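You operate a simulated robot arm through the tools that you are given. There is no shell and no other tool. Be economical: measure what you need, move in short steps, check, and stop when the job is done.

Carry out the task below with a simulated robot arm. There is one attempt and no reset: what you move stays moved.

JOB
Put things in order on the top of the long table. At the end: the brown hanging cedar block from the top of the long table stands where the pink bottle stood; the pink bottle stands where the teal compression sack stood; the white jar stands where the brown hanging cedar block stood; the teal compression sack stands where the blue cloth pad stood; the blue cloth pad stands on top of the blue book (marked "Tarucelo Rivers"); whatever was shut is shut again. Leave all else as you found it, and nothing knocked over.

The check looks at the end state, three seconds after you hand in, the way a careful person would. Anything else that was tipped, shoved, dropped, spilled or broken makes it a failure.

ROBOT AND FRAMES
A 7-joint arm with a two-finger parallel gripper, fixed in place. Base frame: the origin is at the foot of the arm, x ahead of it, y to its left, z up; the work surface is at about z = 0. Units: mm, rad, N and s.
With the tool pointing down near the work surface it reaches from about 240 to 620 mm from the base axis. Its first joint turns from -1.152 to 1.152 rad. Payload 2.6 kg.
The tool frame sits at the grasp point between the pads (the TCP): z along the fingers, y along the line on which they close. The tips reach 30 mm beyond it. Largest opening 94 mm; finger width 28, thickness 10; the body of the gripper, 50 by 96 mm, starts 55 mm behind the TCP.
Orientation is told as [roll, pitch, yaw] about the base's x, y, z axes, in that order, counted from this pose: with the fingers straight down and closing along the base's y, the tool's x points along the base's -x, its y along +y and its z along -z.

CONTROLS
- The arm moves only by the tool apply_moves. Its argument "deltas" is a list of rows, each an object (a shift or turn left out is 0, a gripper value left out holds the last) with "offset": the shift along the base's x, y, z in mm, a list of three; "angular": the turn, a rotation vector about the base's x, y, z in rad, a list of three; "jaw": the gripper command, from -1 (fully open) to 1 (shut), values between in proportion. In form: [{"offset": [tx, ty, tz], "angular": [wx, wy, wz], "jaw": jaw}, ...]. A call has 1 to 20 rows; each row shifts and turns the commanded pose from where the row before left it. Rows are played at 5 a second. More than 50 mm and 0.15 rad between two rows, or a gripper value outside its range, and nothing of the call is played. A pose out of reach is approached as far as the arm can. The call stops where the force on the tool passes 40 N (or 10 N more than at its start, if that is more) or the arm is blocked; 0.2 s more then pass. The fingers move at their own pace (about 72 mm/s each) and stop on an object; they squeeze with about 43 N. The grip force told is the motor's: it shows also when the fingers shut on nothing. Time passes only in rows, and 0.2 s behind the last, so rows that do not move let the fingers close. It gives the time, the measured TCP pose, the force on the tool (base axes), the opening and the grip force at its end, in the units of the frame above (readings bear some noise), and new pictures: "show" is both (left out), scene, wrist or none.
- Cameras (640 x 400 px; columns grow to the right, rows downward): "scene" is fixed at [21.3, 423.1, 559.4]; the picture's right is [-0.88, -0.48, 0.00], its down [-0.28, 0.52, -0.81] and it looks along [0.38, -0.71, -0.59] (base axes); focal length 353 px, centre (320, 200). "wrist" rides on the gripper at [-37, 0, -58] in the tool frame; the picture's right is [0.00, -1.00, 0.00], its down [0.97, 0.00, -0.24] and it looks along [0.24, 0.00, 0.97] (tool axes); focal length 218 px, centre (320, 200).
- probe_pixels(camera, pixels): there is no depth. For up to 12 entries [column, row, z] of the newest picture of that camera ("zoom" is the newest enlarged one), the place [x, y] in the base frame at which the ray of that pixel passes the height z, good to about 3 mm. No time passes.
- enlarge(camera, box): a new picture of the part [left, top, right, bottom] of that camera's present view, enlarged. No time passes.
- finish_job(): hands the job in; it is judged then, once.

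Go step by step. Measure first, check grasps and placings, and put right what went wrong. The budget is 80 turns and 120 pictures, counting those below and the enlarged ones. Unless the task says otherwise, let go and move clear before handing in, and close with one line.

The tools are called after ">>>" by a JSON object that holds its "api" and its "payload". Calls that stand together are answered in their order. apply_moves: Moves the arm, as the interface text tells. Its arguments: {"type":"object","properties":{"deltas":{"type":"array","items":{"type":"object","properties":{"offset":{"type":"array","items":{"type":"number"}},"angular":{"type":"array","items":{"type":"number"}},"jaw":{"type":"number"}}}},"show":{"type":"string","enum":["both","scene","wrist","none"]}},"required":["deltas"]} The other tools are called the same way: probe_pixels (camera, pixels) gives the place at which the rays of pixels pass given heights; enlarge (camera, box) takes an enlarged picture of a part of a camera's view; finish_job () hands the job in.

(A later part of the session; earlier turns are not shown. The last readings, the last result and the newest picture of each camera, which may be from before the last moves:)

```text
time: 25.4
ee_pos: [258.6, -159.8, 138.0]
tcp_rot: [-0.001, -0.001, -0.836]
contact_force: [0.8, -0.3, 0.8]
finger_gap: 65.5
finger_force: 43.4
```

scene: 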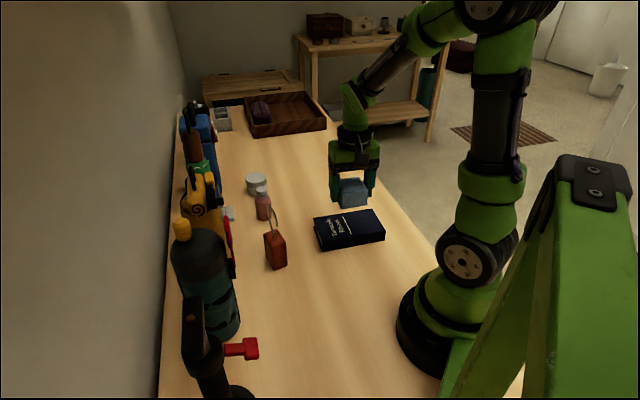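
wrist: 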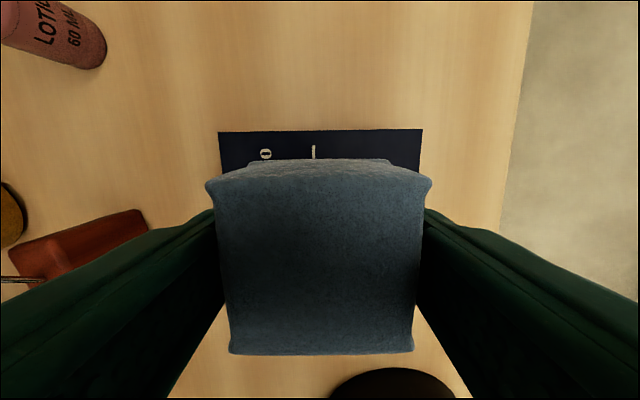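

>>> {"api": "probe_pixels", "payload": {"camera": "wrist", "pixels": [[320, 130, 28], [219, 131, 28], [422, 130, 28]]}}

>>> {"api": "apply_moves", "payload": {"deltas": [{"offset": [0, 0, -40]}, {"offset": [0, 0, -20]}, {"offset": [0, 0, -8]}, {}]}}

```text
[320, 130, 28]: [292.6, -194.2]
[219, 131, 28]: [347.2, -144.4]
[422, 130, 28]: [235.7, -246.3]
```

```text
time: 26.4
ee_pos: [259.5, -160.2, 70.4]
tcp_rot: [0.001, -0.002, -0.836]
contact_force: [-0.3, -0.6, -0.1]
finger_gap: 65.3
finger_force: 43.3
```

scene: 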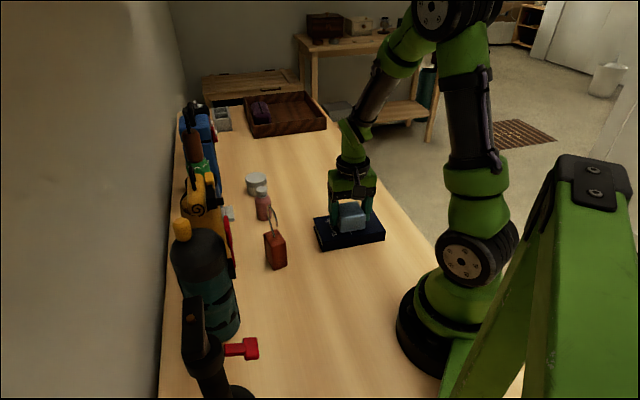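
wrist: 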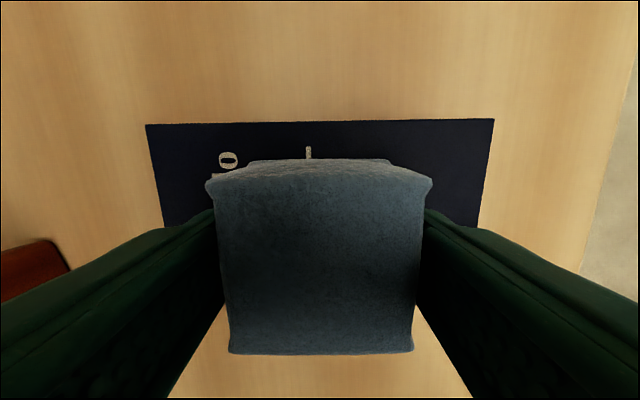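

It is well aligned. I'll lower to contact, release gently and rise.

>>> {"api": "apply_moves", "payload": {"deltas": [{"offset": [0, 0, -3]}, {"offset": [0, 0, -2]}, {}, {"jaw": 0.0}, {"jaw": -0.5}, {"jaw": -1}, {"offset": [0, 0, 30]}, {"offset": [0, 0, 50]}, {"offset": [0, 0, 50]}]}}

```text
time: 27.2
ee_pos: [260.3, -160.1, 65.7]
tcp_rot: [0.001, -0.002, -0.838]
contact_force: [-2.8, 1.4, 10.2]
finger_gap: 65.4
finger_force: 43.3
stopped in row 4: the force on the tool passed its limit (the readings are from after the stop); the commanded pose is now the measured one
```

scene: 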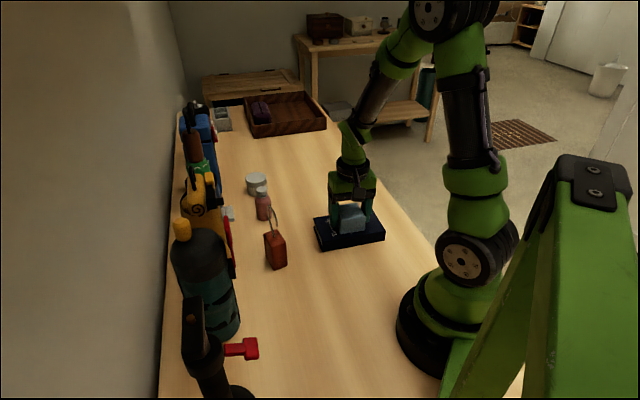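
wrist: 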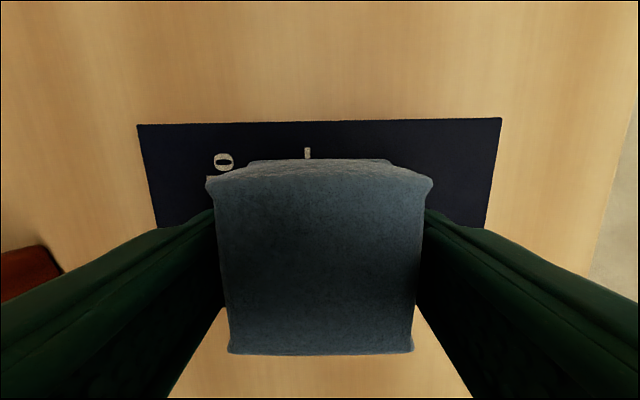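

The pad touches the book (about 10 N), so I'll release and rise.

>>> {"api": "apply_moves", "payload": {"deltas": [{"jaw": 0.0}, {"jaw": -0.5}, {"jaw": -1}, {"jaw": -1}, {"offset": [0, 0, 30]}, {"offset": [0, 0, 50]}, {"offset": [0, 0, 50]}, {"offset": [0, 0, 50]}]}}

```text
time: 29.0
ee_pos: [261.7, -160.4, 244.1]
tcp_rot: [-0.001, -0.002, -0.838]
contact_force: [-0.3, 0.2, -0.7]
finger_gap: 94.2
finger_force: 0.0
```

scene: 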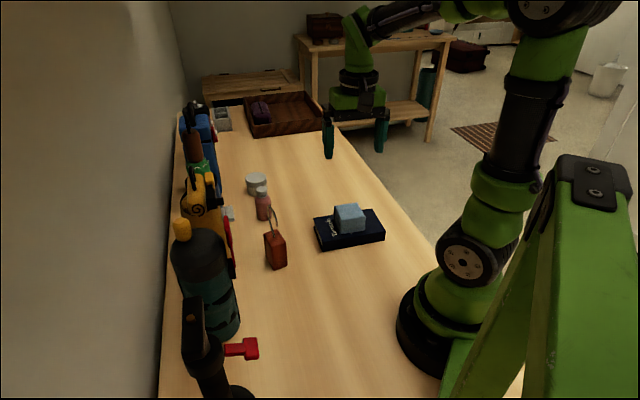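
wrist: 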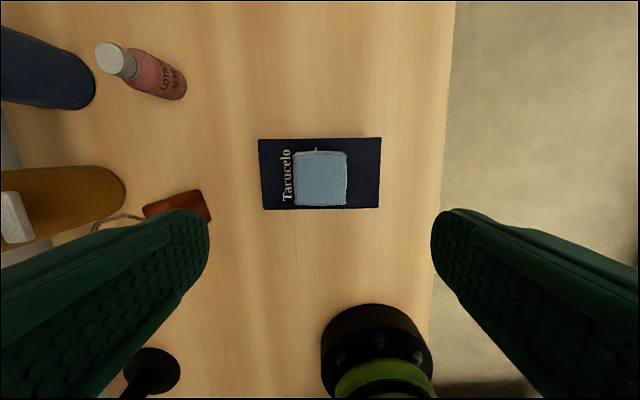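

The pad sits neatly on the book. Now I'll turn the gripper so it closes along the wall and go above the sack for a top view.

>>> {"api": "apply_moves", "payload": {"deltas": [{"offset": [10, 10, 40], "angular": [0, 0, 0.14]}, {"offset": [10, 20, 40], "angular": [0, 0, 0.14]}, {"offset": [10, 30, 20], "angular": [0, 0, 0.14]}, {"offset": [10, 30, 0], "angular": [0, 0, 0.14]}, {"offset": [10, 30, 0], "angular": [0, 0, 0.14]}, {"offset": [10, 30, 0], "angular": [0, 0, 0.14]}, {"offset": [5, 30, 0], "angular": [0, 0, 0.14]}, {"offset": [5, 30, 0], "angular": [0, 0, 0.14]}, {"offset": [5, 30, 0], "angular": [0, 0, 0.14]}, {"offset": [0, 30, 0], "angular": [0, 0, 0.14]}, {"offset": [0, 25, 0], "angular": [0, 0, 0.14]}, {"offset": [0, 20, 0], "angular": [0, 0, 0.1]}, {}]}}

```text
time: 31.8
ee_pos: [334.1, 129.5, 344.7]
tcp_rot: [0.004, 0.003, 0.742]
contact_force: [0.1, -0.4, -0.1]
finger_gap: 94.4
finger_force: 0.2
```

scene: 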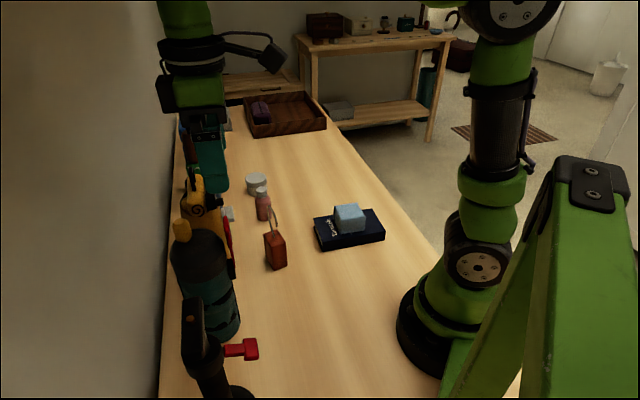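
wrist: 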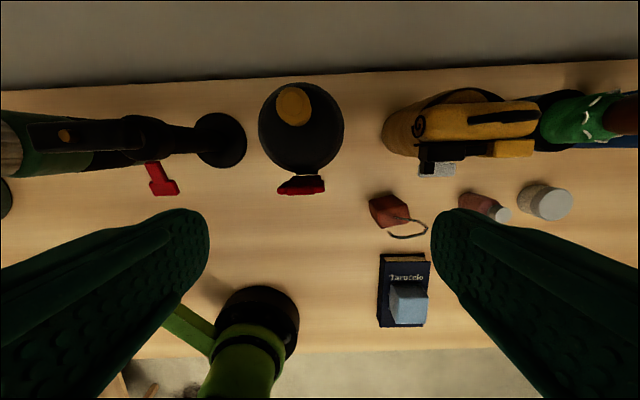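

Excellent top view. The sack disc is at (301,130), the buckle at (300,186) faces away from the wall, and the toggle is at (293,105). I'll probe the outlines.

>>> {"api": "probe_pixels", "payload": {"camera": "wrist", "pixels": [[258, 125, 170], [344, 128, 170], [301, 173, 170], [258, 125, 200], [344, 128, 200], [301, 173, 200], [293, 105, 235], [280, 192, 150], [325, 190, 150], [304, 82, 200], [222, 140, 0]]}}

>>> {"api": "enlarge", "payload": {"camera": "wrist", "box": [240, 70, 360, 205]}}

```text
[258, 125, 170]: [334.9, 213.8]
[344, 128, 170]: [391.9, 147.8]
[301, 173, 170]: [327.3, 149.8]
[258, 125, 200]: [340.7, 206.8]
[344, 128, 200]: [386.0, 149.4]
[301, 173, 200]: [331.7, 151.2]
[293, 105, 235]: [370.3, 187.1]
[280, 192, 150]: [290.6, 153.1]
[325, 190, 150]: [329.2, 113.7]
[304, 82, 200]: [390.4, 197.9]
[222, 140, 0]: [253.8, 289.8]
```

```text
2.96 times, centred on (300, 138) of wrist
```

zoom: 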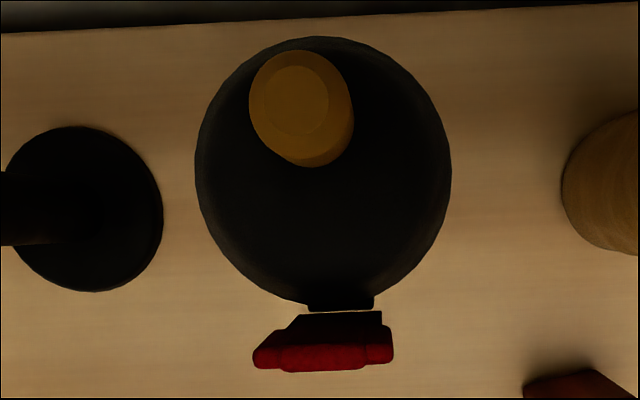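

The sack is about 80 mm across, centred (363,178), with its shoulder near z≈190 and the toggle up to about 252. I'll move over it and descend partway.

>>> {"api": "apply_moves", "payload": {"deltas": [{"offset": [15, 24, 0]}, {"offset": [14, 24.5, 0]}, {"offset": [0, 0, -35]}, {"offset": [0, 0, -35]}, {"offset": [0, 0, -20]}, {}]}}

```text
time: 33.2
ee_pos: [365.0, 201.9, 253.6]
tcp_rot: [0.003, -0.003, 0.801]
contact_force: [-1.0, -0.8, -0.3]
finger_gap: 93.9
finger_force: 0.0
```

scene: 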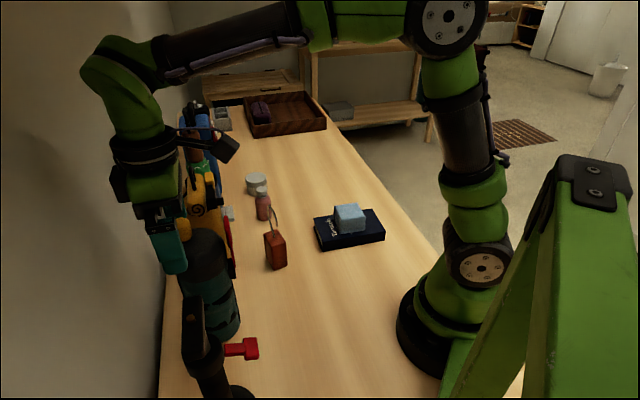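
wrist: 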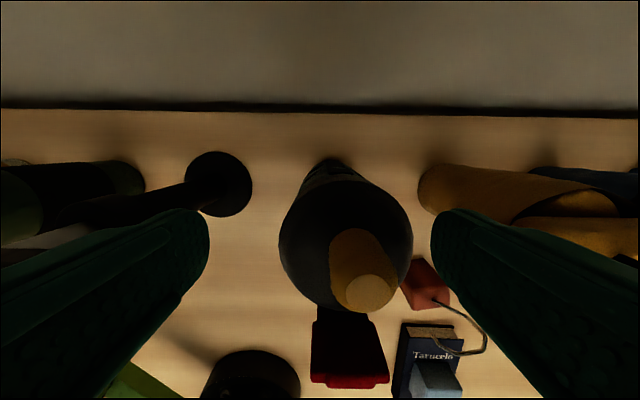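

The measured pose is (365,202), because the earlier reading was lagging. The sack's widest line in this view runs from (279,248) to (413,248), so I'll probe it.

>>> {"api": "probe_pixels", "payload": {"camera": "wrist", "pixels": [[279, 248, 188], [413, 248, 188], [279, 248, 175], [413, 248, 175], [364, 292, 250], [316, 308, 188], [220, 180, 0]]}}

>>> {"api": "enlarge", "payload": {"camera": "wrist", "box": [250, 140, 450, 400]}}

>>> {"api": "enlarge", "payload": {"camera": "scene", "box": [90, 120, 290, 350]}}

```text
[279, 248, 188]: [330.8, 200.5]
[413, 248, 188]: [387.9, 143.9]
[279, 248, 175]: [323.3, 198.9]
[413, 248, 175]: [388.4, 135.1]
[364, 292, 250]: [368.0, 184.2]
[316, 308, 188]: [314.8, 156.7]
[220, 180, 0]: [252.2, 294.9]
```

```text
1.54 times, centred on (350, 270) of wrist
```

zoom: 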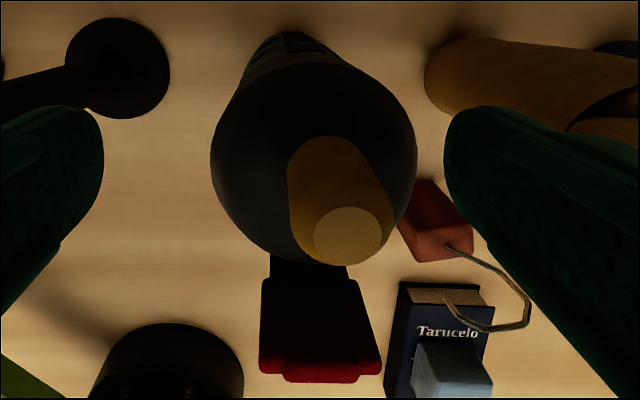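

```text
1.74 times, centred on (190, 235) of scene
```

zoom: 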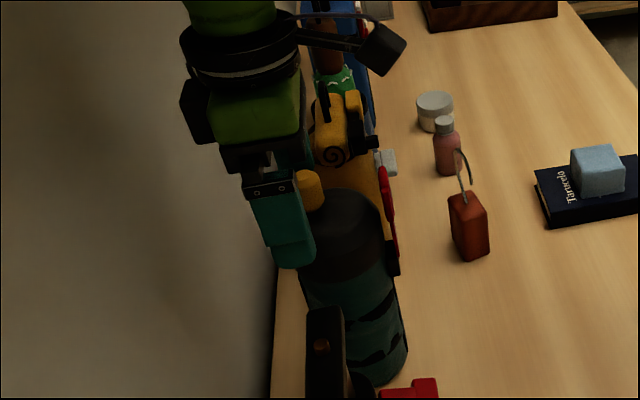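

The sack centre is about (361,176). I'll shift there and recheck before lowering.

>>> {"api": "apply_moves", "payload": {"deltas": [{"offset": [-2, -13, 0]}, {"offset": [-2, -13, 0]}, {}, {}, {}], "show": "wrist"}}

```text
time: 34.4
ee_pos: [360.3, 175.3, 255.4]
tcp_rot: [0.003, -0.002, 0.801]
contact_force: [-0.5, 0.5, 0.1]
finger_gap: 93.8
finger_force: 0.0
```

wrist: 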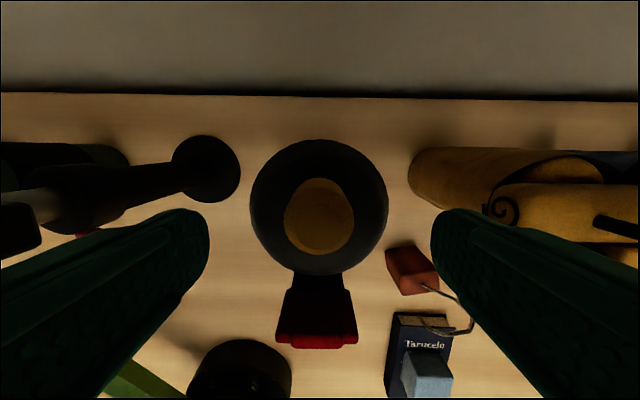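

The sack is perfectly centred (columns 250–389). I'll lower to TCP z≈212 and check.

>>> {"api": "apply_moves", "payload": {"deltas": [{"offset": [0.5, 0, -15]}, {"offset": [0, 0, -15]}, {"offset": [0, 0, -13]}, {}, {}]}}

>>> {"api": "enlarge", "payload": {"camera": "scene", "box": [100, 130, 280, 280]}}

```text
time: 35.6
ee_pos: [360.5, 175.6, 212.0]
tcp_rot: [0.0, -0.002, 0.801]
contact_force: [0.1, 0.0, 0.1]
finger_gap: 94.0
finger_force: 0.0
```

scene: 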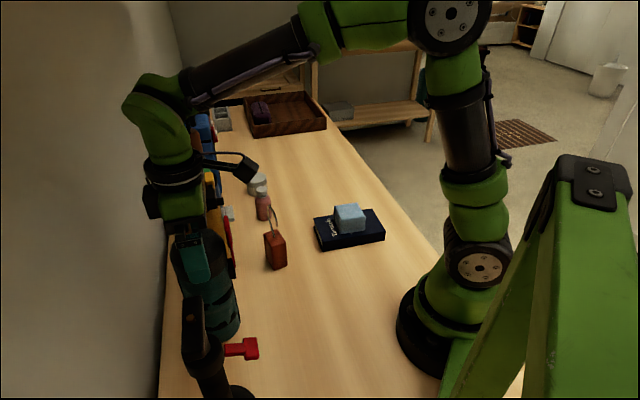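
wrist: 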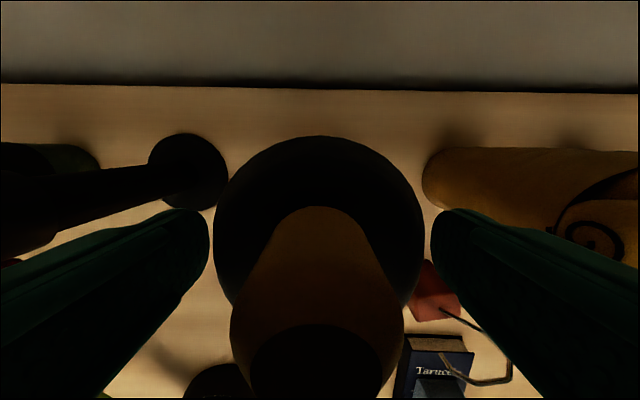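

```text
2.67 times, centred on (190, 205) of scene
```

zoom: 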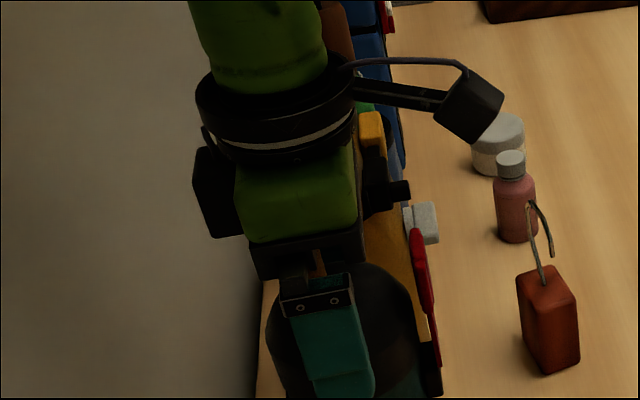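

The toggle top is at roughly z≈237 and the palm at 267, so there is room. I'll lower 15 mm more and close.

>>> {"api": "apply_moves", "payload": {"deltas": [{"offset": [0, 0, -8]}, {"offset": [0, 0, -7]}, {}, {"jaw": 1}, {"jaw": 1}, {"jaw": 1}]}}

```text
time: 37.0
ee_pos: [359.9, 176.4, 197.6]
tcp_rot: [0.002, -0.002, 0.8]
contact_force: [-1.0, 0.1, -0.4]
finger_gap: 78.0
finger_force: 42.7
```

scene: 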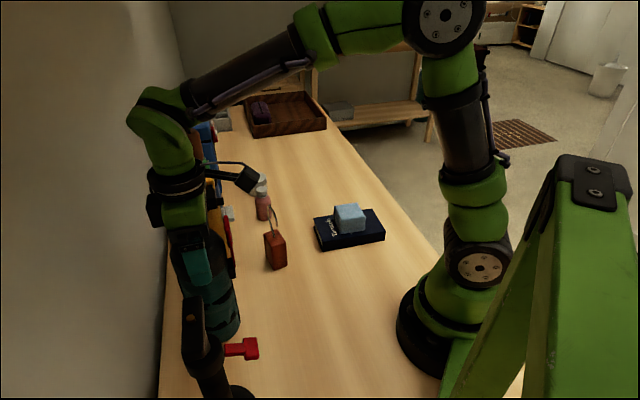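
wrist: 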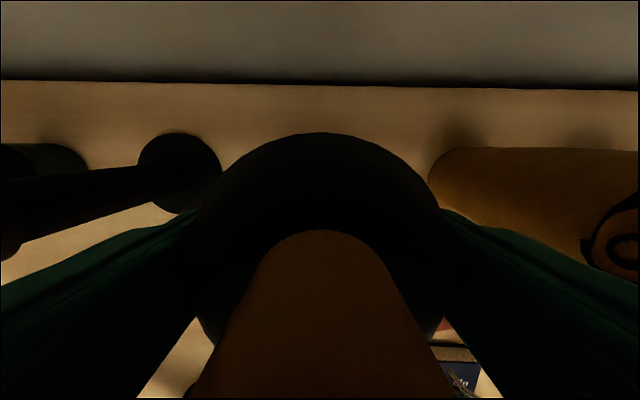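

Gripped at a 78 mm gap, so the sack spot is (360,176). I'll lift a little and check the hold.

>>> {"api": "apply_moves", "payload": {"deltas": [{"offset": [0, 0, 5]}, {"offset": [0, 0, 10]}, {"offset": [0, 0, 15]}, {}]}}

```text
time: 38.0
ee_pos: [361.2, 176.4, 227.8]
tcp_rot: [0.001, -0.003, 0.804]
contact_force: [-0.4, 0.4, -3.0]
finger_gap: 77.7
finger_force: 43.3
```

scene: 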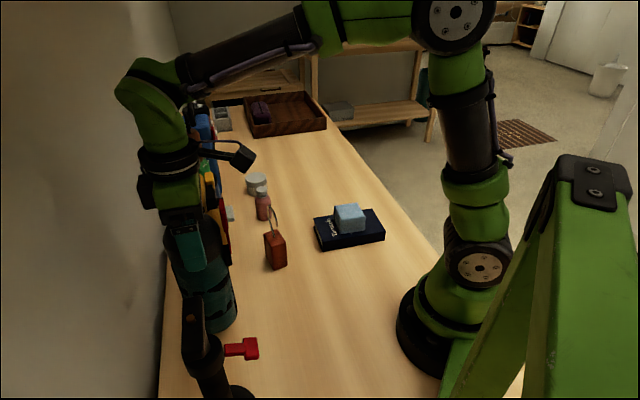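
wrist: 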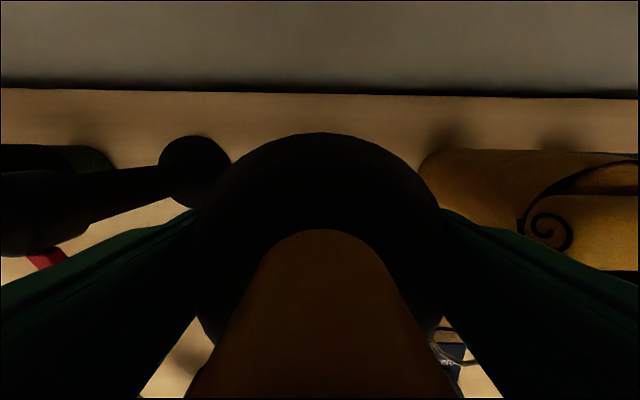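

Held and light (about 3 N). I'll lift high enough to clear everything and carry it toward the pad's old spot (463,-303).

>>> {"api": "apply_moves", "payload": {"deltas": [{"offset": [0, 0, 40]}, {"offset": [0, 0, 40]}, {"offset": [0, 0, 45]}, {"offset": [-10, -30, 0]}, {"offset": [-10, -40, 0]}, {"offset": [0, -40, 0]}, {"offset": [0, -40, 0]}, {"offset": [5, -40, 0]}, {"offset": [10, -40, 0]}, {"offset": [10, -40, 0]}, {"offset": [10, -40, 0]}, {"offset": [10, -40, 0]}, {"offset": [10, -40, 0]}, {"offset": [10, -30, 0]}, {"offset": [20, -30, 0]}, {"offset": [20, -20, 0]}, {"offset": [18, -9, 0]}, {}, {}, {}]}}

```text
time: 42.2
ee_pos: [439.2, -286.3, 351.6]
tcp_rot: [-0.001, 0.0, 0.799]
contact_force: [-0.4, -1.5, -2.3]
finger_gap: 77.9
finger_force: 42.8
out of reach, approached as far as the arm can: row 16, 17
```

scene: 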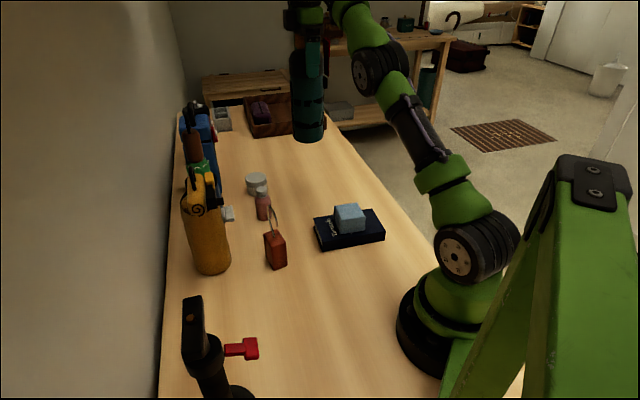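
wrist: 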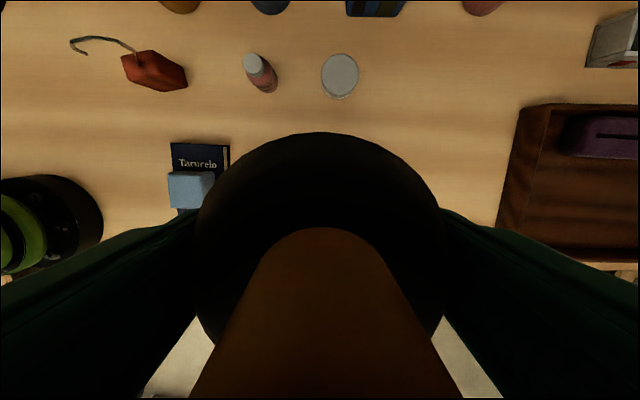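

Reach is limited at this height. I'll lower toward z≈230 and re-read the pose.

>>> {"api": "apply_moves", "payload": {"deltas": [{"offset": [0, 0, -40]}, {"offset": [0, 0, -40]}, {"offset": [0, 0, -40]}, {}, {}], "show": "none"}}

```text
time: 43.4
ee_pos: [439.5, -287.0, 231.8]
tcp_rot: [0.001, -0.002, 0.801]
contact_force: [0.0, 0.2, -2.1]
finger_gap: 77.7
finger_force: 43.0
```

Now I'll shift to (463,-303) at this lower height.

>>> {"api": "apply_moves", "payload": {"deltas": [{"offset": [12, -8, 0]}, {"offset": [11.5, -8, 0]}, {"offset": [0, 0, -15]}, {}, {}]}}

```text
time: 44.6
ee_pos: [463.2, -301.9, 216.8]
tcp_rot: [0.003, -0.002, 0.8]
contact_force: [0.1, 1.0, -3.3]
finger_gap: 78.0
finger_force: 42.6
```

scene: 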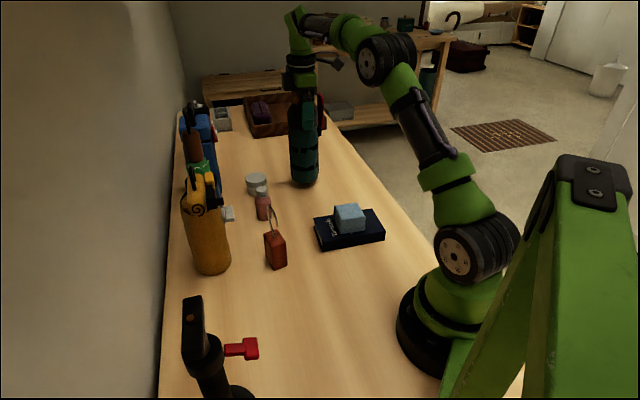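
wrist: 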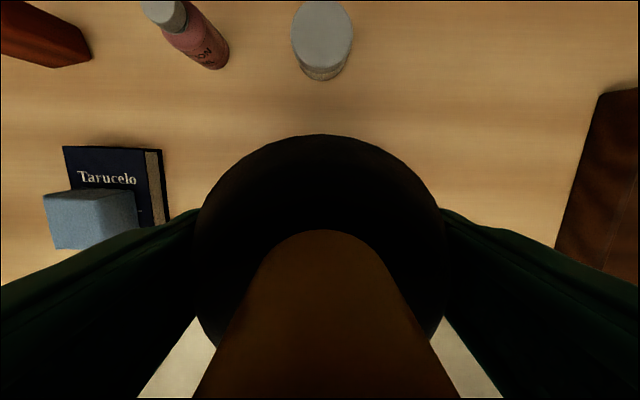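

I'll lower to the original grip height (z≈198) and feel for contact.

>>> {"api": "apply_moves", "payload": {"deltas": [{"offset": [0, 0, -10]}, {"offset": [0, 0, -6]}, {"offset": [0, 0, -2]}, {}, {}], "show": "scene"}}

```text
time: 45.8
ee_pos: [460.9, -301.4, 197.6]
tcp_rot: [0.003, -0.002, 0.802]
contact_force: [0.6, -0.4, -1.7]
finger_gap: 78.0
finger_force: 43.1
```

scene: 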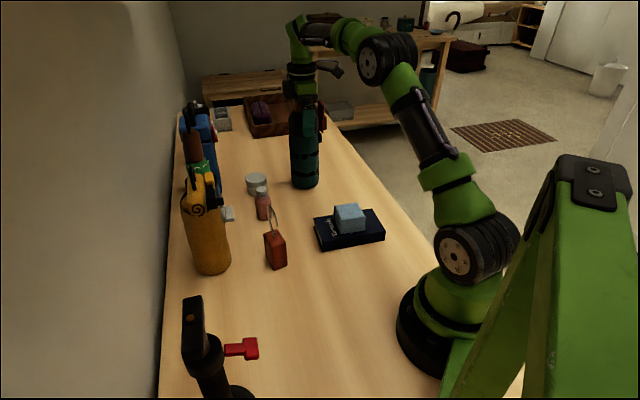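

It is almost on the table. I'll lower 1 mm more and release, then rise straight up.

>>> {"api": "apply_moves", "payload": {"deltas": [{"offset": [0, 0, -1]}, {"jaw": 0.3}, {"jaw": -0.4}, {"jaw": -1}, {"jaw": -1}, {}], "show": "wrist"}}

```text
time: 47.2
ee_pos: [461.6, -301.8, 197.0]
tcp_rot: [0.002, -0.004, 0.801]
contact_force: [-0.3, -0.1, 0.6]
finger_gap: 93.8
finger_force: 0.2
```

wrist: 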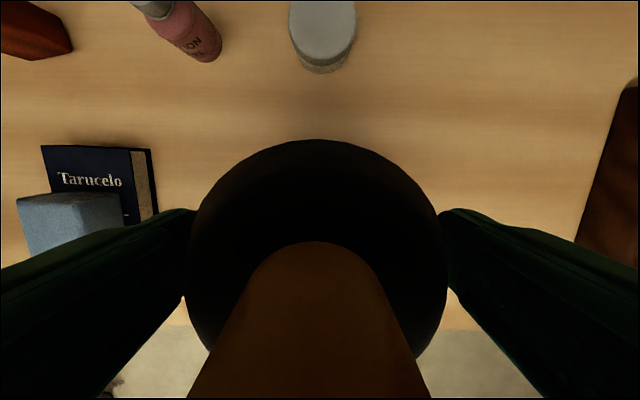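

Released, and the sack stands. I'll rise clear and then retreat for a look.

>>> {"api": "apply_moves", "payload": {"deltas": [{"offset": [0, 0, 15]}, {"offset": [0, 0, 20]}, {"offset": [0, 0, 30]}, {"offset": [-5, 0, 35]}, {"offset": [-30, 20, 5], "angular": [0, 0, -0.14]}, {"offset": [-30, 40, 0], "angular": [0, 0, -0.14]}, {"offset": [-20, 40, 0], "angular": [0, 0, -0.14]}, {"offset": [0, 40, 0], "angular": [0, 0, -0.14]}, {"angular": [0, 0, -0.14]}, {"angular": [0, 0, -0.1]}, {}, {}]}}

```text
time: 49.8
ee_pos: [377.2, -163.5, 302.4]
tcp_rot: [0.002, -0.002, 0.001]
contact_force: [0.4, 0.5, -0.3]
finger_gap: 94.1
finger_force: 0.0
```

scene: 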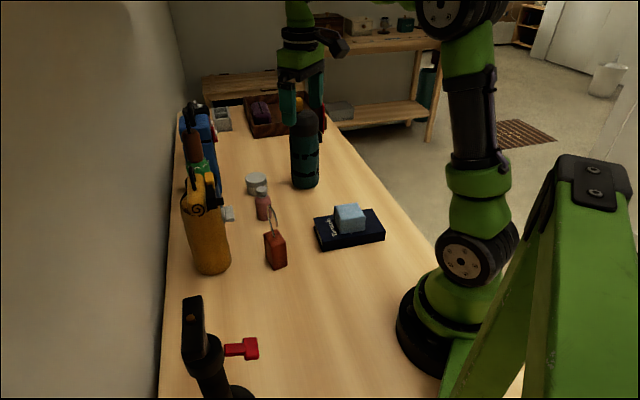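
wrist: 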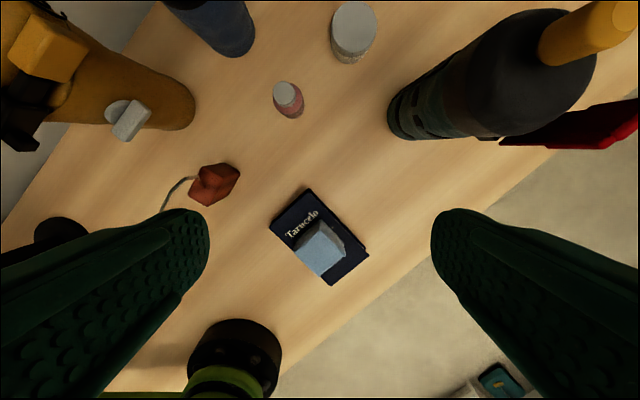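

The sack stands upright. I'll measure the bottle, block and jar.

>>> {"api": "enlarge", "payload": {"camera": "wrist", "box": [150, 0, 390, 220]}}

>>> {"api": "probe_pixels", "payload": {"camera": "wrist", "pixels": [[296, 118, 0], [286, 93, 60], [286, 93, 75], [303, 103, 15], [276, 106, 15], [358, 62, 0], [352, 27, 40], [352, 27, 50]]}}

>>> {"api": "probe_pixels", "payload": {"camera": "scene", "pixels": [[264, 220, 0], [262, 190, 60], [262, 190, 75], [257, 195, 0], [257, 176, 40], [257, 176, 50]]}}

```text
1.82 times, centred on (270, 110) of wrist
```

zoom: 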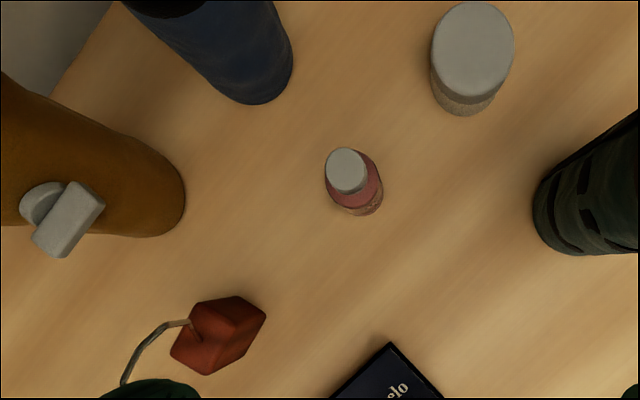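

```text
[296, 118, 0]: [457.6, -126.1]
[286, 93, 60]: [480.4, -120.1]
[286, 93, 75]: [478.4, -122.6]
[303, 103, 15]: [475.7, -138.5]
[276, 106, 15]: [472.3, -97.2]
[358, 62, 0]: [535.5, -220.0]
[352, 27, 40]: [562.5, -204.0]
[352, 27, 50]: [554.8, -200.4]
```

```text
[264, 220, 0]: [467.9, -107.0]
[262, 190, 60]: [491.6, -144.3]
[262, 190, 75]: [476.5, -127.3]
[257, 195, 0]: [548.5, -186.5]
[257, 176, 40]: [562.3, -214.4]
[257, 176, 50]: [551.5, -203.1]
```

The bottle centre is about (477,-122), 75–78 mm tall. I'll move above it and verify.

>>> {"api": "apply_moves", "payload": {"deltas": [{"offset": [35, 14, -20]}, {"offset": [35, 14, -40]}, {"offset": [29, 13, -50]}, {}, {}], "show": "wrist"}}

```text
refused: row 2 steps farther than a row can; nothing moved
```

>>> {"api": "apply_moves", "payload": {"deltas": [{"offset": [30, 14, -15]}, {"offset": [30, 14, -15]}, {"offset": [39, 13, -10]}, {"offset": [0, 0, -40]}, {"offset": [0, 0, -30]}, {}, {}], "show": "wrist"}}

```text
time: 51.4
ee_pos: [472.7, -121.8, 192.3]
tcp_rot: [0.002, -0.004, 0.002]
contact_force: [-0.6, -0.1, -0.8]
finger_gap: 94.1
finger_force: 0.1
```

wrist: 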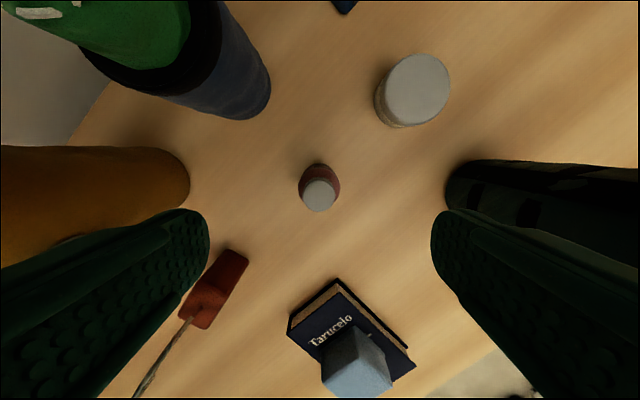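

The bottle is centred between the fingers. I'll descend to z≈45 and close.

>>> {"api": "apply_moves", "payload": {"deltas": [{"offset": [0, 0, -45]}, {"offset": [0, 0, -45]}, {"offset": [0, 0, -40]}, {"offset": [0, 0, -17]}, {}, {"jaw": 1}, {"jaw": 1}, {"jaw": 1}, {"jaw": 1}, {}]}}

```text
time: 53.6
ee_pos: [475.1, -122.6, 44.5]
tcp_rot: [0.002, -0.002, 0.001]
contact_force: [0.3, -0.1, 0.1]
finger_gap: 36.6
finger_force: 43.1
```

scene: 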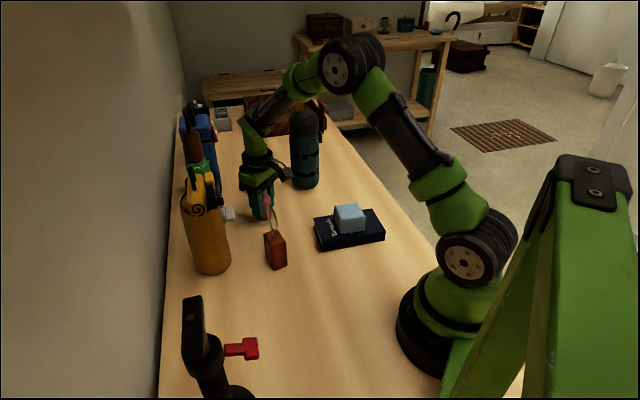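
wrist: 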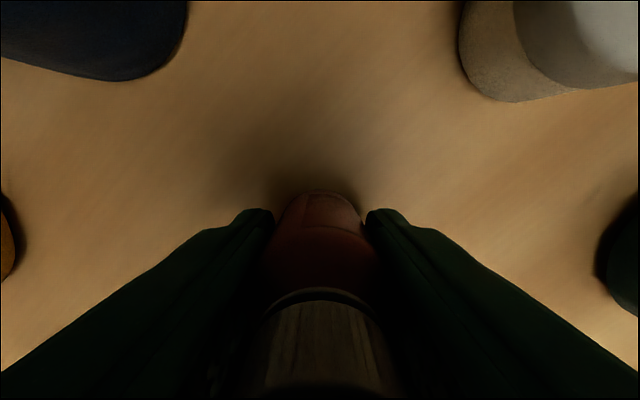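

Held at a 36.6 mm gap, so the bottle spot is (475,-122). I'll lift and carry it to the sack's old spot (360,176).

>>> {"api": "apply_moves", "payload": {"deltas": [{"offset": [0, 0, 30]}, {"offset": [0, 0, 45]}, {"offset": [0, 0, 45]}, {"offset": [0, 0, 45]}, {"offset": [-25, 30, 15]}, {"offset": [-25, 35, 0]}, {"offset": [-25, 35, 0]}, {"offset": [-20, 40, 0]}, {"offset": [-20, 40, 0]}, {"offset": [0, 40, 0]}, {"offset": [0, 40, 0]}, {"offset": [0, 38, 0]}, {}, {}]}}

```text
time: 56.6
ee_pos: [359.1, 178.2, 226.0]
tcp_rot: [0.002, -0.003, 0.002]
contact_force: [1.1, -0.7, -0.9]
finger_gap: 36.5
finger_force: 42.5
```

scene: 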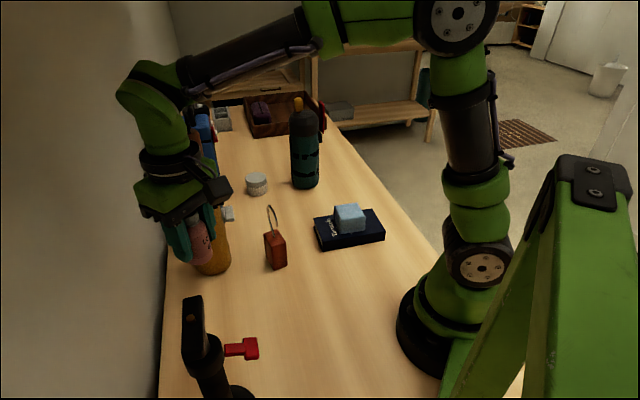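
wrist: 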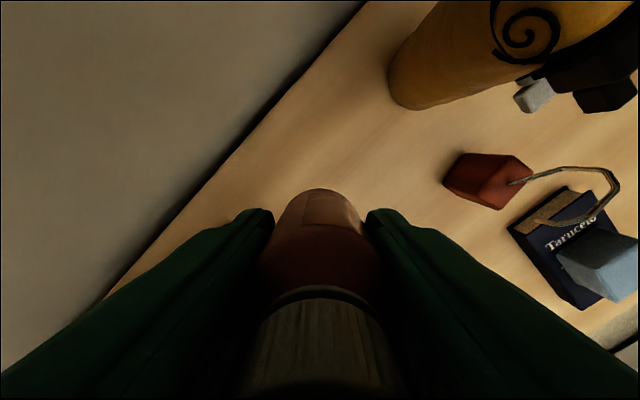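

It is over the spot and the area below is clear. I'll descend to just above the table.

>>> {"api": "apply_moves", "payload": {"deltas": [{"offset": [0, -1, -45]}, {"offset": [0, 0, -45]}, {"offset": [0, 0, -45]}, {"offset": [0, 0, -30]}, {"offset": [0, 0, -12]}, {}, {"offset": [0, 0, -2]}, {}]}}

```text
time: 58.4
ee_pos: [360.6, 175.8, 47.7]
tcp_rot: [0.002, -0.002, 0.002]
contact_force: [-0.7, -0.4, 0.3]
finger_gap: 36.6
finger_force: 43.3
```

scene: 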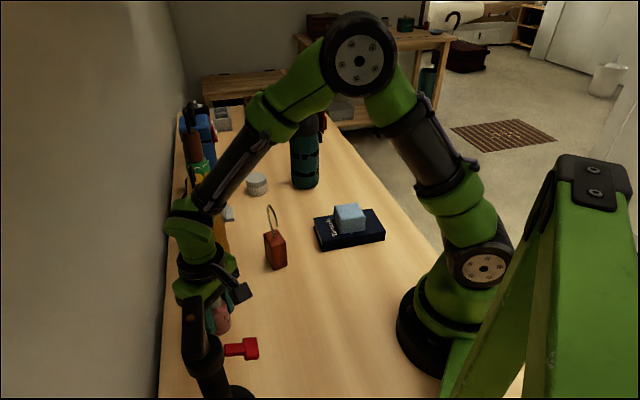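
wrist: 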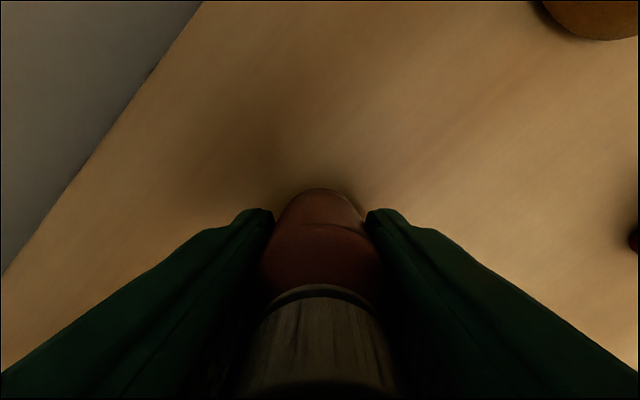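

About 3 mm to go. I'll lower, release partially and rise straight up.

>>> {"api": "apply_moves", "payload": {"deltas": [{"offset": [0, 0, -2]}, {"offset": [0, 0, -0.8]}, {}, {"jaw": 0.1}, {"jaw": -0.3}, {"jaw": -0.4}, {}, {"offset": [0, 0, 30]}, {"offset": [0, 0, 45]}, {"offset": [0, 0, 45]}, {"offset": [0, 0, 45]}, {"offset": [0, -30, 40]}, {"offset": [0, -40, 20]}, {}]}}

```text
time: 59.2
ee_pos: [360.0, 177.6, 46.1]
tcp_rot: [0.002, -0.002, -0.003]
contact_force: [-2.4, -0.3, 6.1]
finger_gap: 36.7
finger_force: 43.3
stopped in row 3: the force on the tool passed its limit (the readings are from after the stop); the commanded pose is now the measured one
```

scene: 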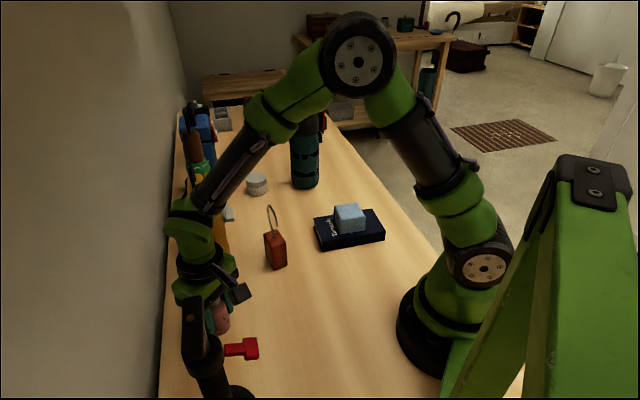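
wrist: 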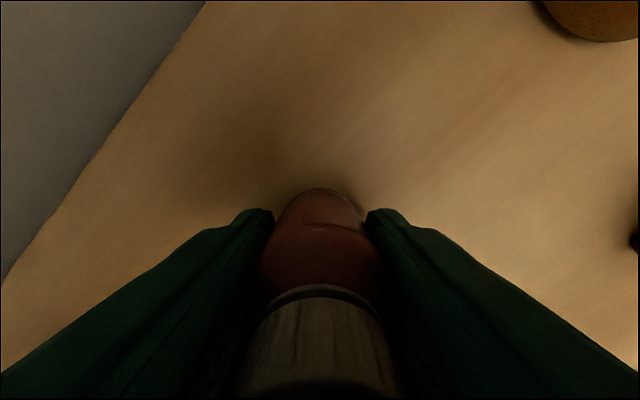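

Contact with the table. I'll release and rise.

>>> {"api": "apply_moves", "payload": {"deltas": [{"jaw": 0.1}, {"jaw": -0.3}, {"jaw": -0.4}, {}, {"offset": [0, 0, 30]}, {"offset": [0, 0, 45]}, {"offset": [0, 0, 45]}, {"offset": [0, 0, 45]}, {"offset": [0, -30, 25]}, {"offset": [-20, -40, 20]}, {"offset": [-20, -40, 0], "jaw": -1}, {"offset": [0, -40, 0]}, {}, {}]}}

```text
time: 62.2
ee_pos: [321.8, 27.4, 256.1]
tcp_rot: [0.002, -0.001, -0.002]
contact_force: [-0.3, 0.3, 0.2]
finger_gap: 93.9
finger_force: 0.0
```

scene: 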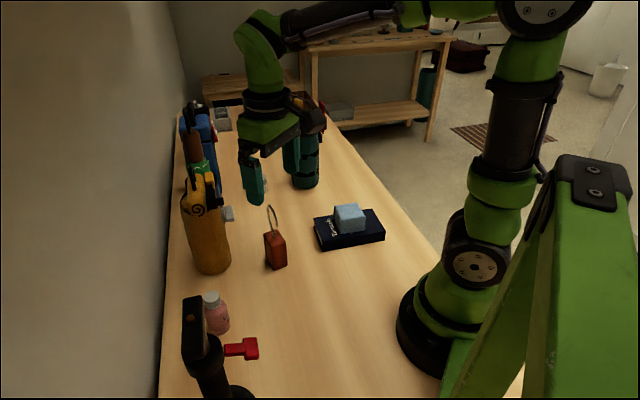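
wrist: 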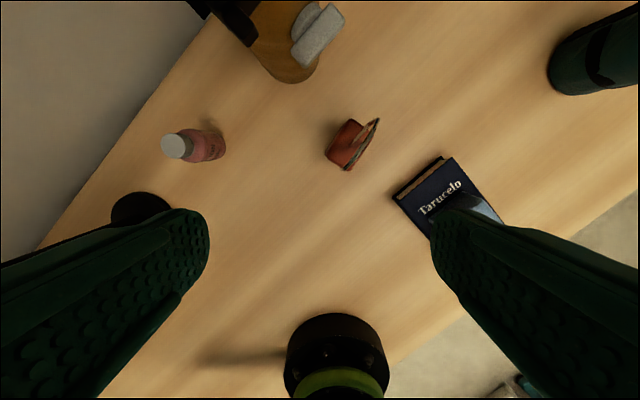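

The bottle stands upright in its new place. Now I'll look closely at the cedar block and its hook.

>>> {"api": "enlarge", "payload": {"camera": "wrist", "box": [290, 90, 410, 190]}}

>>> {"api": "enlarge", "payload": {"camera": "scene", "box": [240, 190, 320, 280]}}

```text
4.00 times, centred on (350, 140) of wrist
```

zoom: 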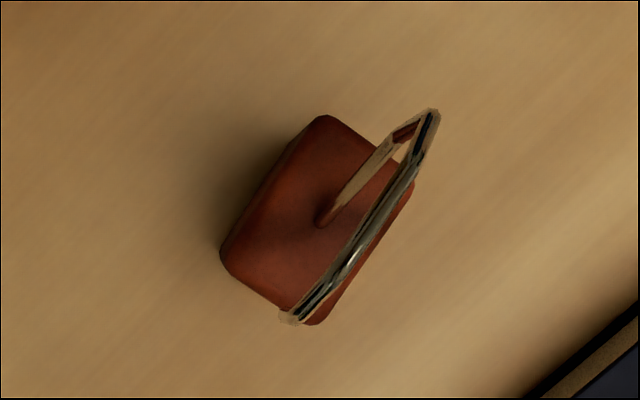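

```text
4.44 times, centred on (280, 235) of scene
```

zoom: 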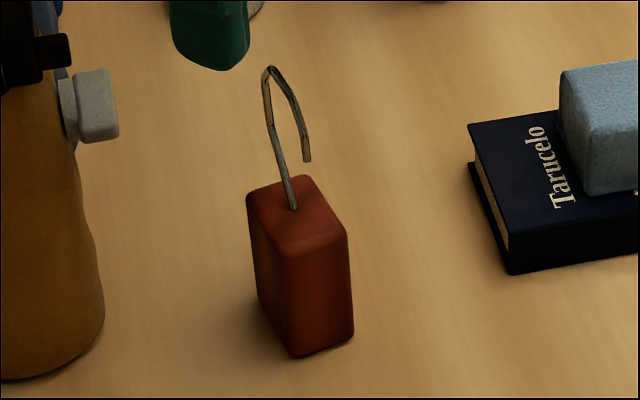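

I'll triangulate the block's top, hook top and centre.

>>> {"api": "probe_pixels", "payload": {"camera": "scene", "pixels": [[275, 270.1, 0], [286.5, 265.2, 0], [263.8, 260, 0], [272.1, 247.4, 50], [272.1, 247.4, 60], [268.7, 205, 100], [268.7, 205, 120], [274, 237, 55], [274, 237, 65]]}}

>>> {"api": "probe_pixels", "payload": {"camera": "wrist", "pixels": [[326, 152, 50], [351, 119, 50], [373, 136, 50], [348, 171, 50], [350, 146, 55], [350, 146, 65], [360, 143, 100], [360, 143, 120], [328, 157, 0]]}}

```text
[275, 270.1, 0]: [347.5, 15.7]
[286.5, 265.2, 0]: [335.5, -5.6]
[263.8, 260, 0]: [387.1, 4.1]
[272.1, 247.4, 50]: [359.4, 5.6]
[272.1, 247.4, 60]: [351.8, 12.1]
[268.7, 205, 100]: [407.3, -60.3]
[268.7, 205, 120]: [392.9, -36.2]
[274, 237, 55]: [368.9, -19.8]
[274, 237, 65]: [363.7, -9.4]
```

```text
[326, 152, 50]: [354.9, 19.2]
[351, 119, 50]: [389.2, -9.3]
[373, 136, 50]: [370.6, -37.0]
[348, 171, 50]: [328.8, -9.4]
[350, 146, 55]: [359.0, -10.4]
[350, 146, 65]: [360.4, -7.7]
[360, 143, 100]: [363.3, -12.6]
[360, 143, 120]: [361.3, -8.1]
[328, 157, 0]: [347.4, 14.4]
```

The block's top is at z≈64 and the hook top at z≈138. The hook plane lies along the block's long axis (.8,-.6), so I'll clamp the flat hook between the pads with yaw≈-0.63 and the tips just above the block. I'll go above it and check alignment.

>>> {"api": "apply_moves", "payload": {"deltas": [{"offset": [20, -15, 0], "angular": [0, 0, -0.13]}, {"offset": [19, -20, 0], "angular": [0, 0, -0.13]}, {"offset": [0, 0, -20], "angular": [0, 0, -0.13]}, {"offset": [0, 0, -20], "angular": [0, 0, -0.13]}, {"offset": [0, 0, -15], "angular": [0, 0, -0.11]}, {}, {}], "show": "wrist"}}

>>> {"api": "enlarge", "payload": {"camera": "wrist", "box": [260, 130, 380, 250]}}

```text
time: 63.8
ee_pos: [358.4, -9.3, 201.3]
tcp_rot: [0.002, -0.002, -0.632]
contact_force: [-0.8, -0.2, 0.1]
finger_gap: 93.9
finger_force: 0.1
```

wrist: 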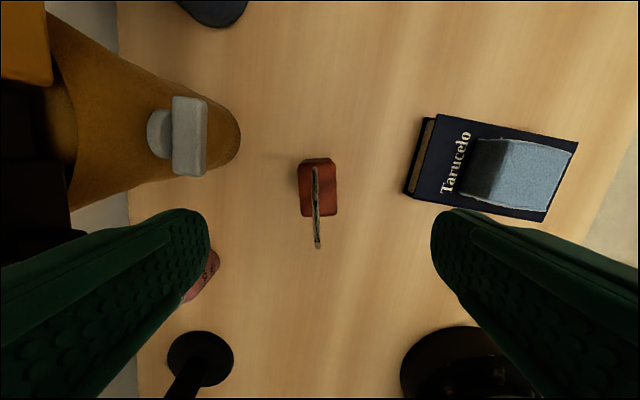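

```text
3.33 times, centred on (320, 190) of wrist
```

zoom: 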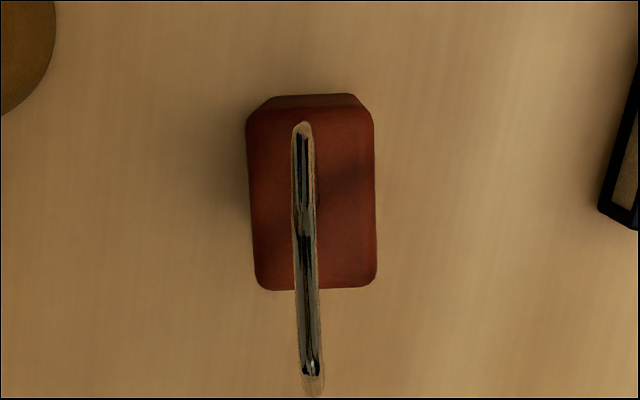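

The alignment is excellent: the hook is at column 316 and runs vertically. I'll nudge 1 mm, descend to z≈100 and check.

>>> {"api": "apply_moves", "payload": {"deltas": [{"offset": [0.5, 1, -40]}, {"offset": [0, 0, -40]}, {"offset": [0, 0, -20]}, {}, {}]}}

>>> {"api": "enlarge", "payload": {"camera": "wrist", "box": [220, 120, 420, 370]}}

>>> {"api": "enlarge", "payload": {"camera": "scene", "box": [230, 180, 330, 280]}}

```text
time: 65.0
ee_pos: [360.8, -8.2, 101.2]
tcp_rot: [0.002, -0.002, -0.631]
contact_force: [-0.7, -0.5, 0.4]
finger_gap: 94.1
finger_force: 0.1
```

scene: 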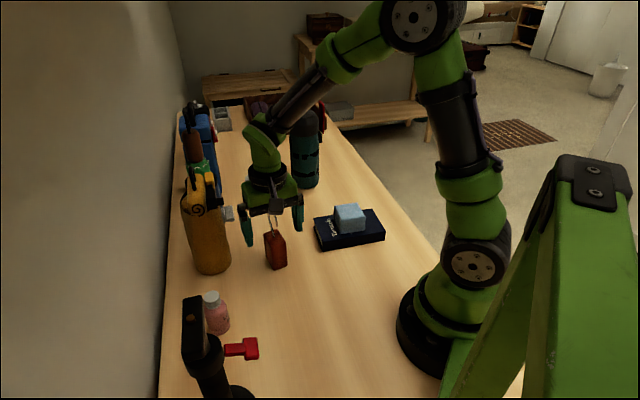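
wrist: 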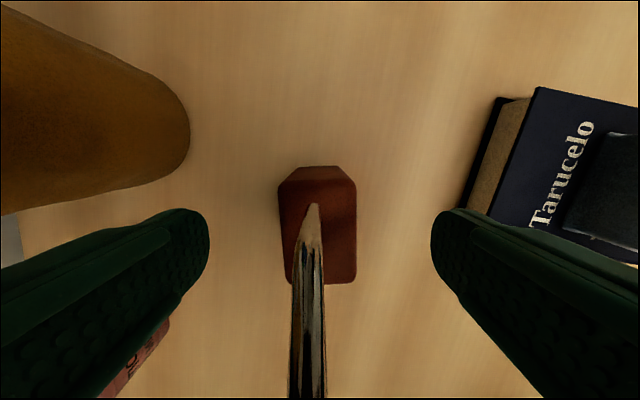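

```text
1.60 times, centred on (320, 245) of wrist
```

zoom: 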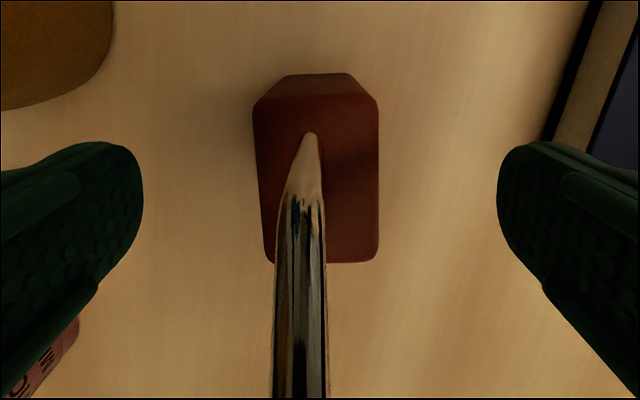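

```text
4.00 times, centred on (280, 230) of scene
```

zoom: 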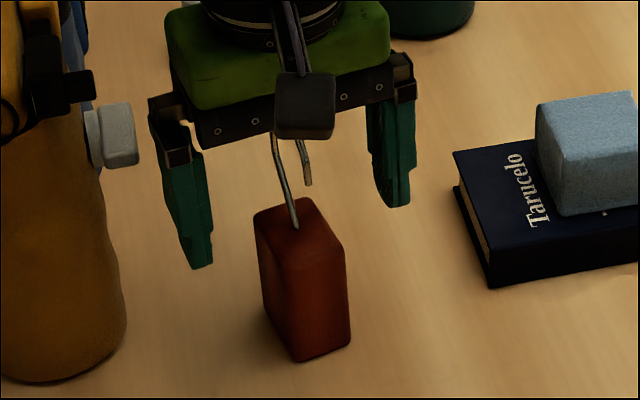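

The hook is about 1.6 mm to the left, so I'll correct and close in steps.

>>> {"api": "apply_moves", "payload": {"deltas": [{"offset": [1, 1.3, 0]}, {"jaw": 0.3}, {"jaw": 0.6}, {"jaw": 0.8}, {"jaw": 0.9}, {"jaw": 1}, {"jaw": 1}, {}]}}

>>> {"api": "enlarge", "payload": {"camera": "scene", "box": [230, 180, 330, 280]}}

```text
time: 66.8
ee_pos: [361.1, -7.0, 100.4]
tcp_rot: [0.002, -0.001, -0.63]
contact_force: [-0.4, 0.4, 1.2]
finger_gap: 33.0
finger_force: 43.4
```

scene: 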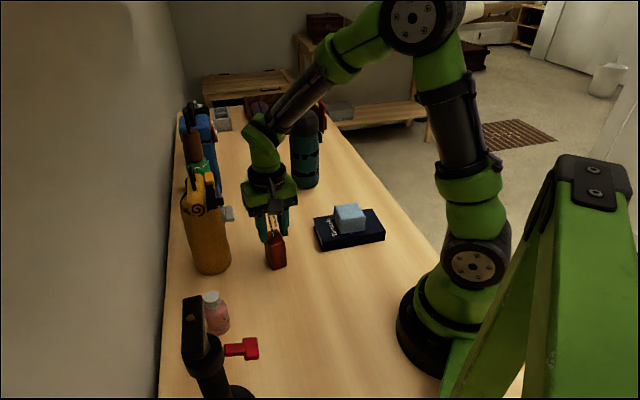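
wrist: 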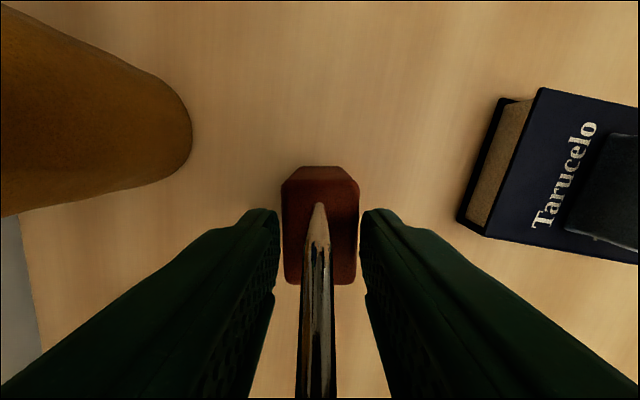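

```text
4.00 times, centred on (280, 230) of scene
```

zoom: 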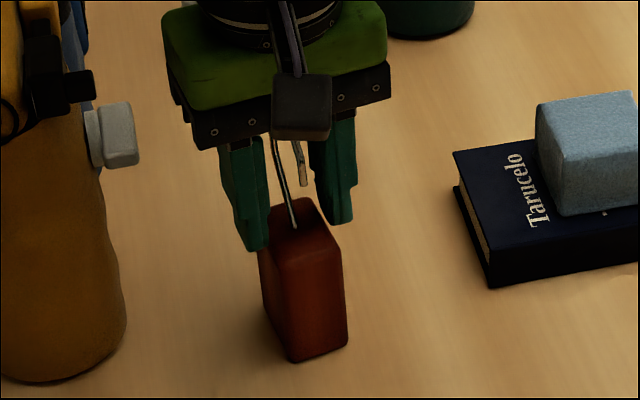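

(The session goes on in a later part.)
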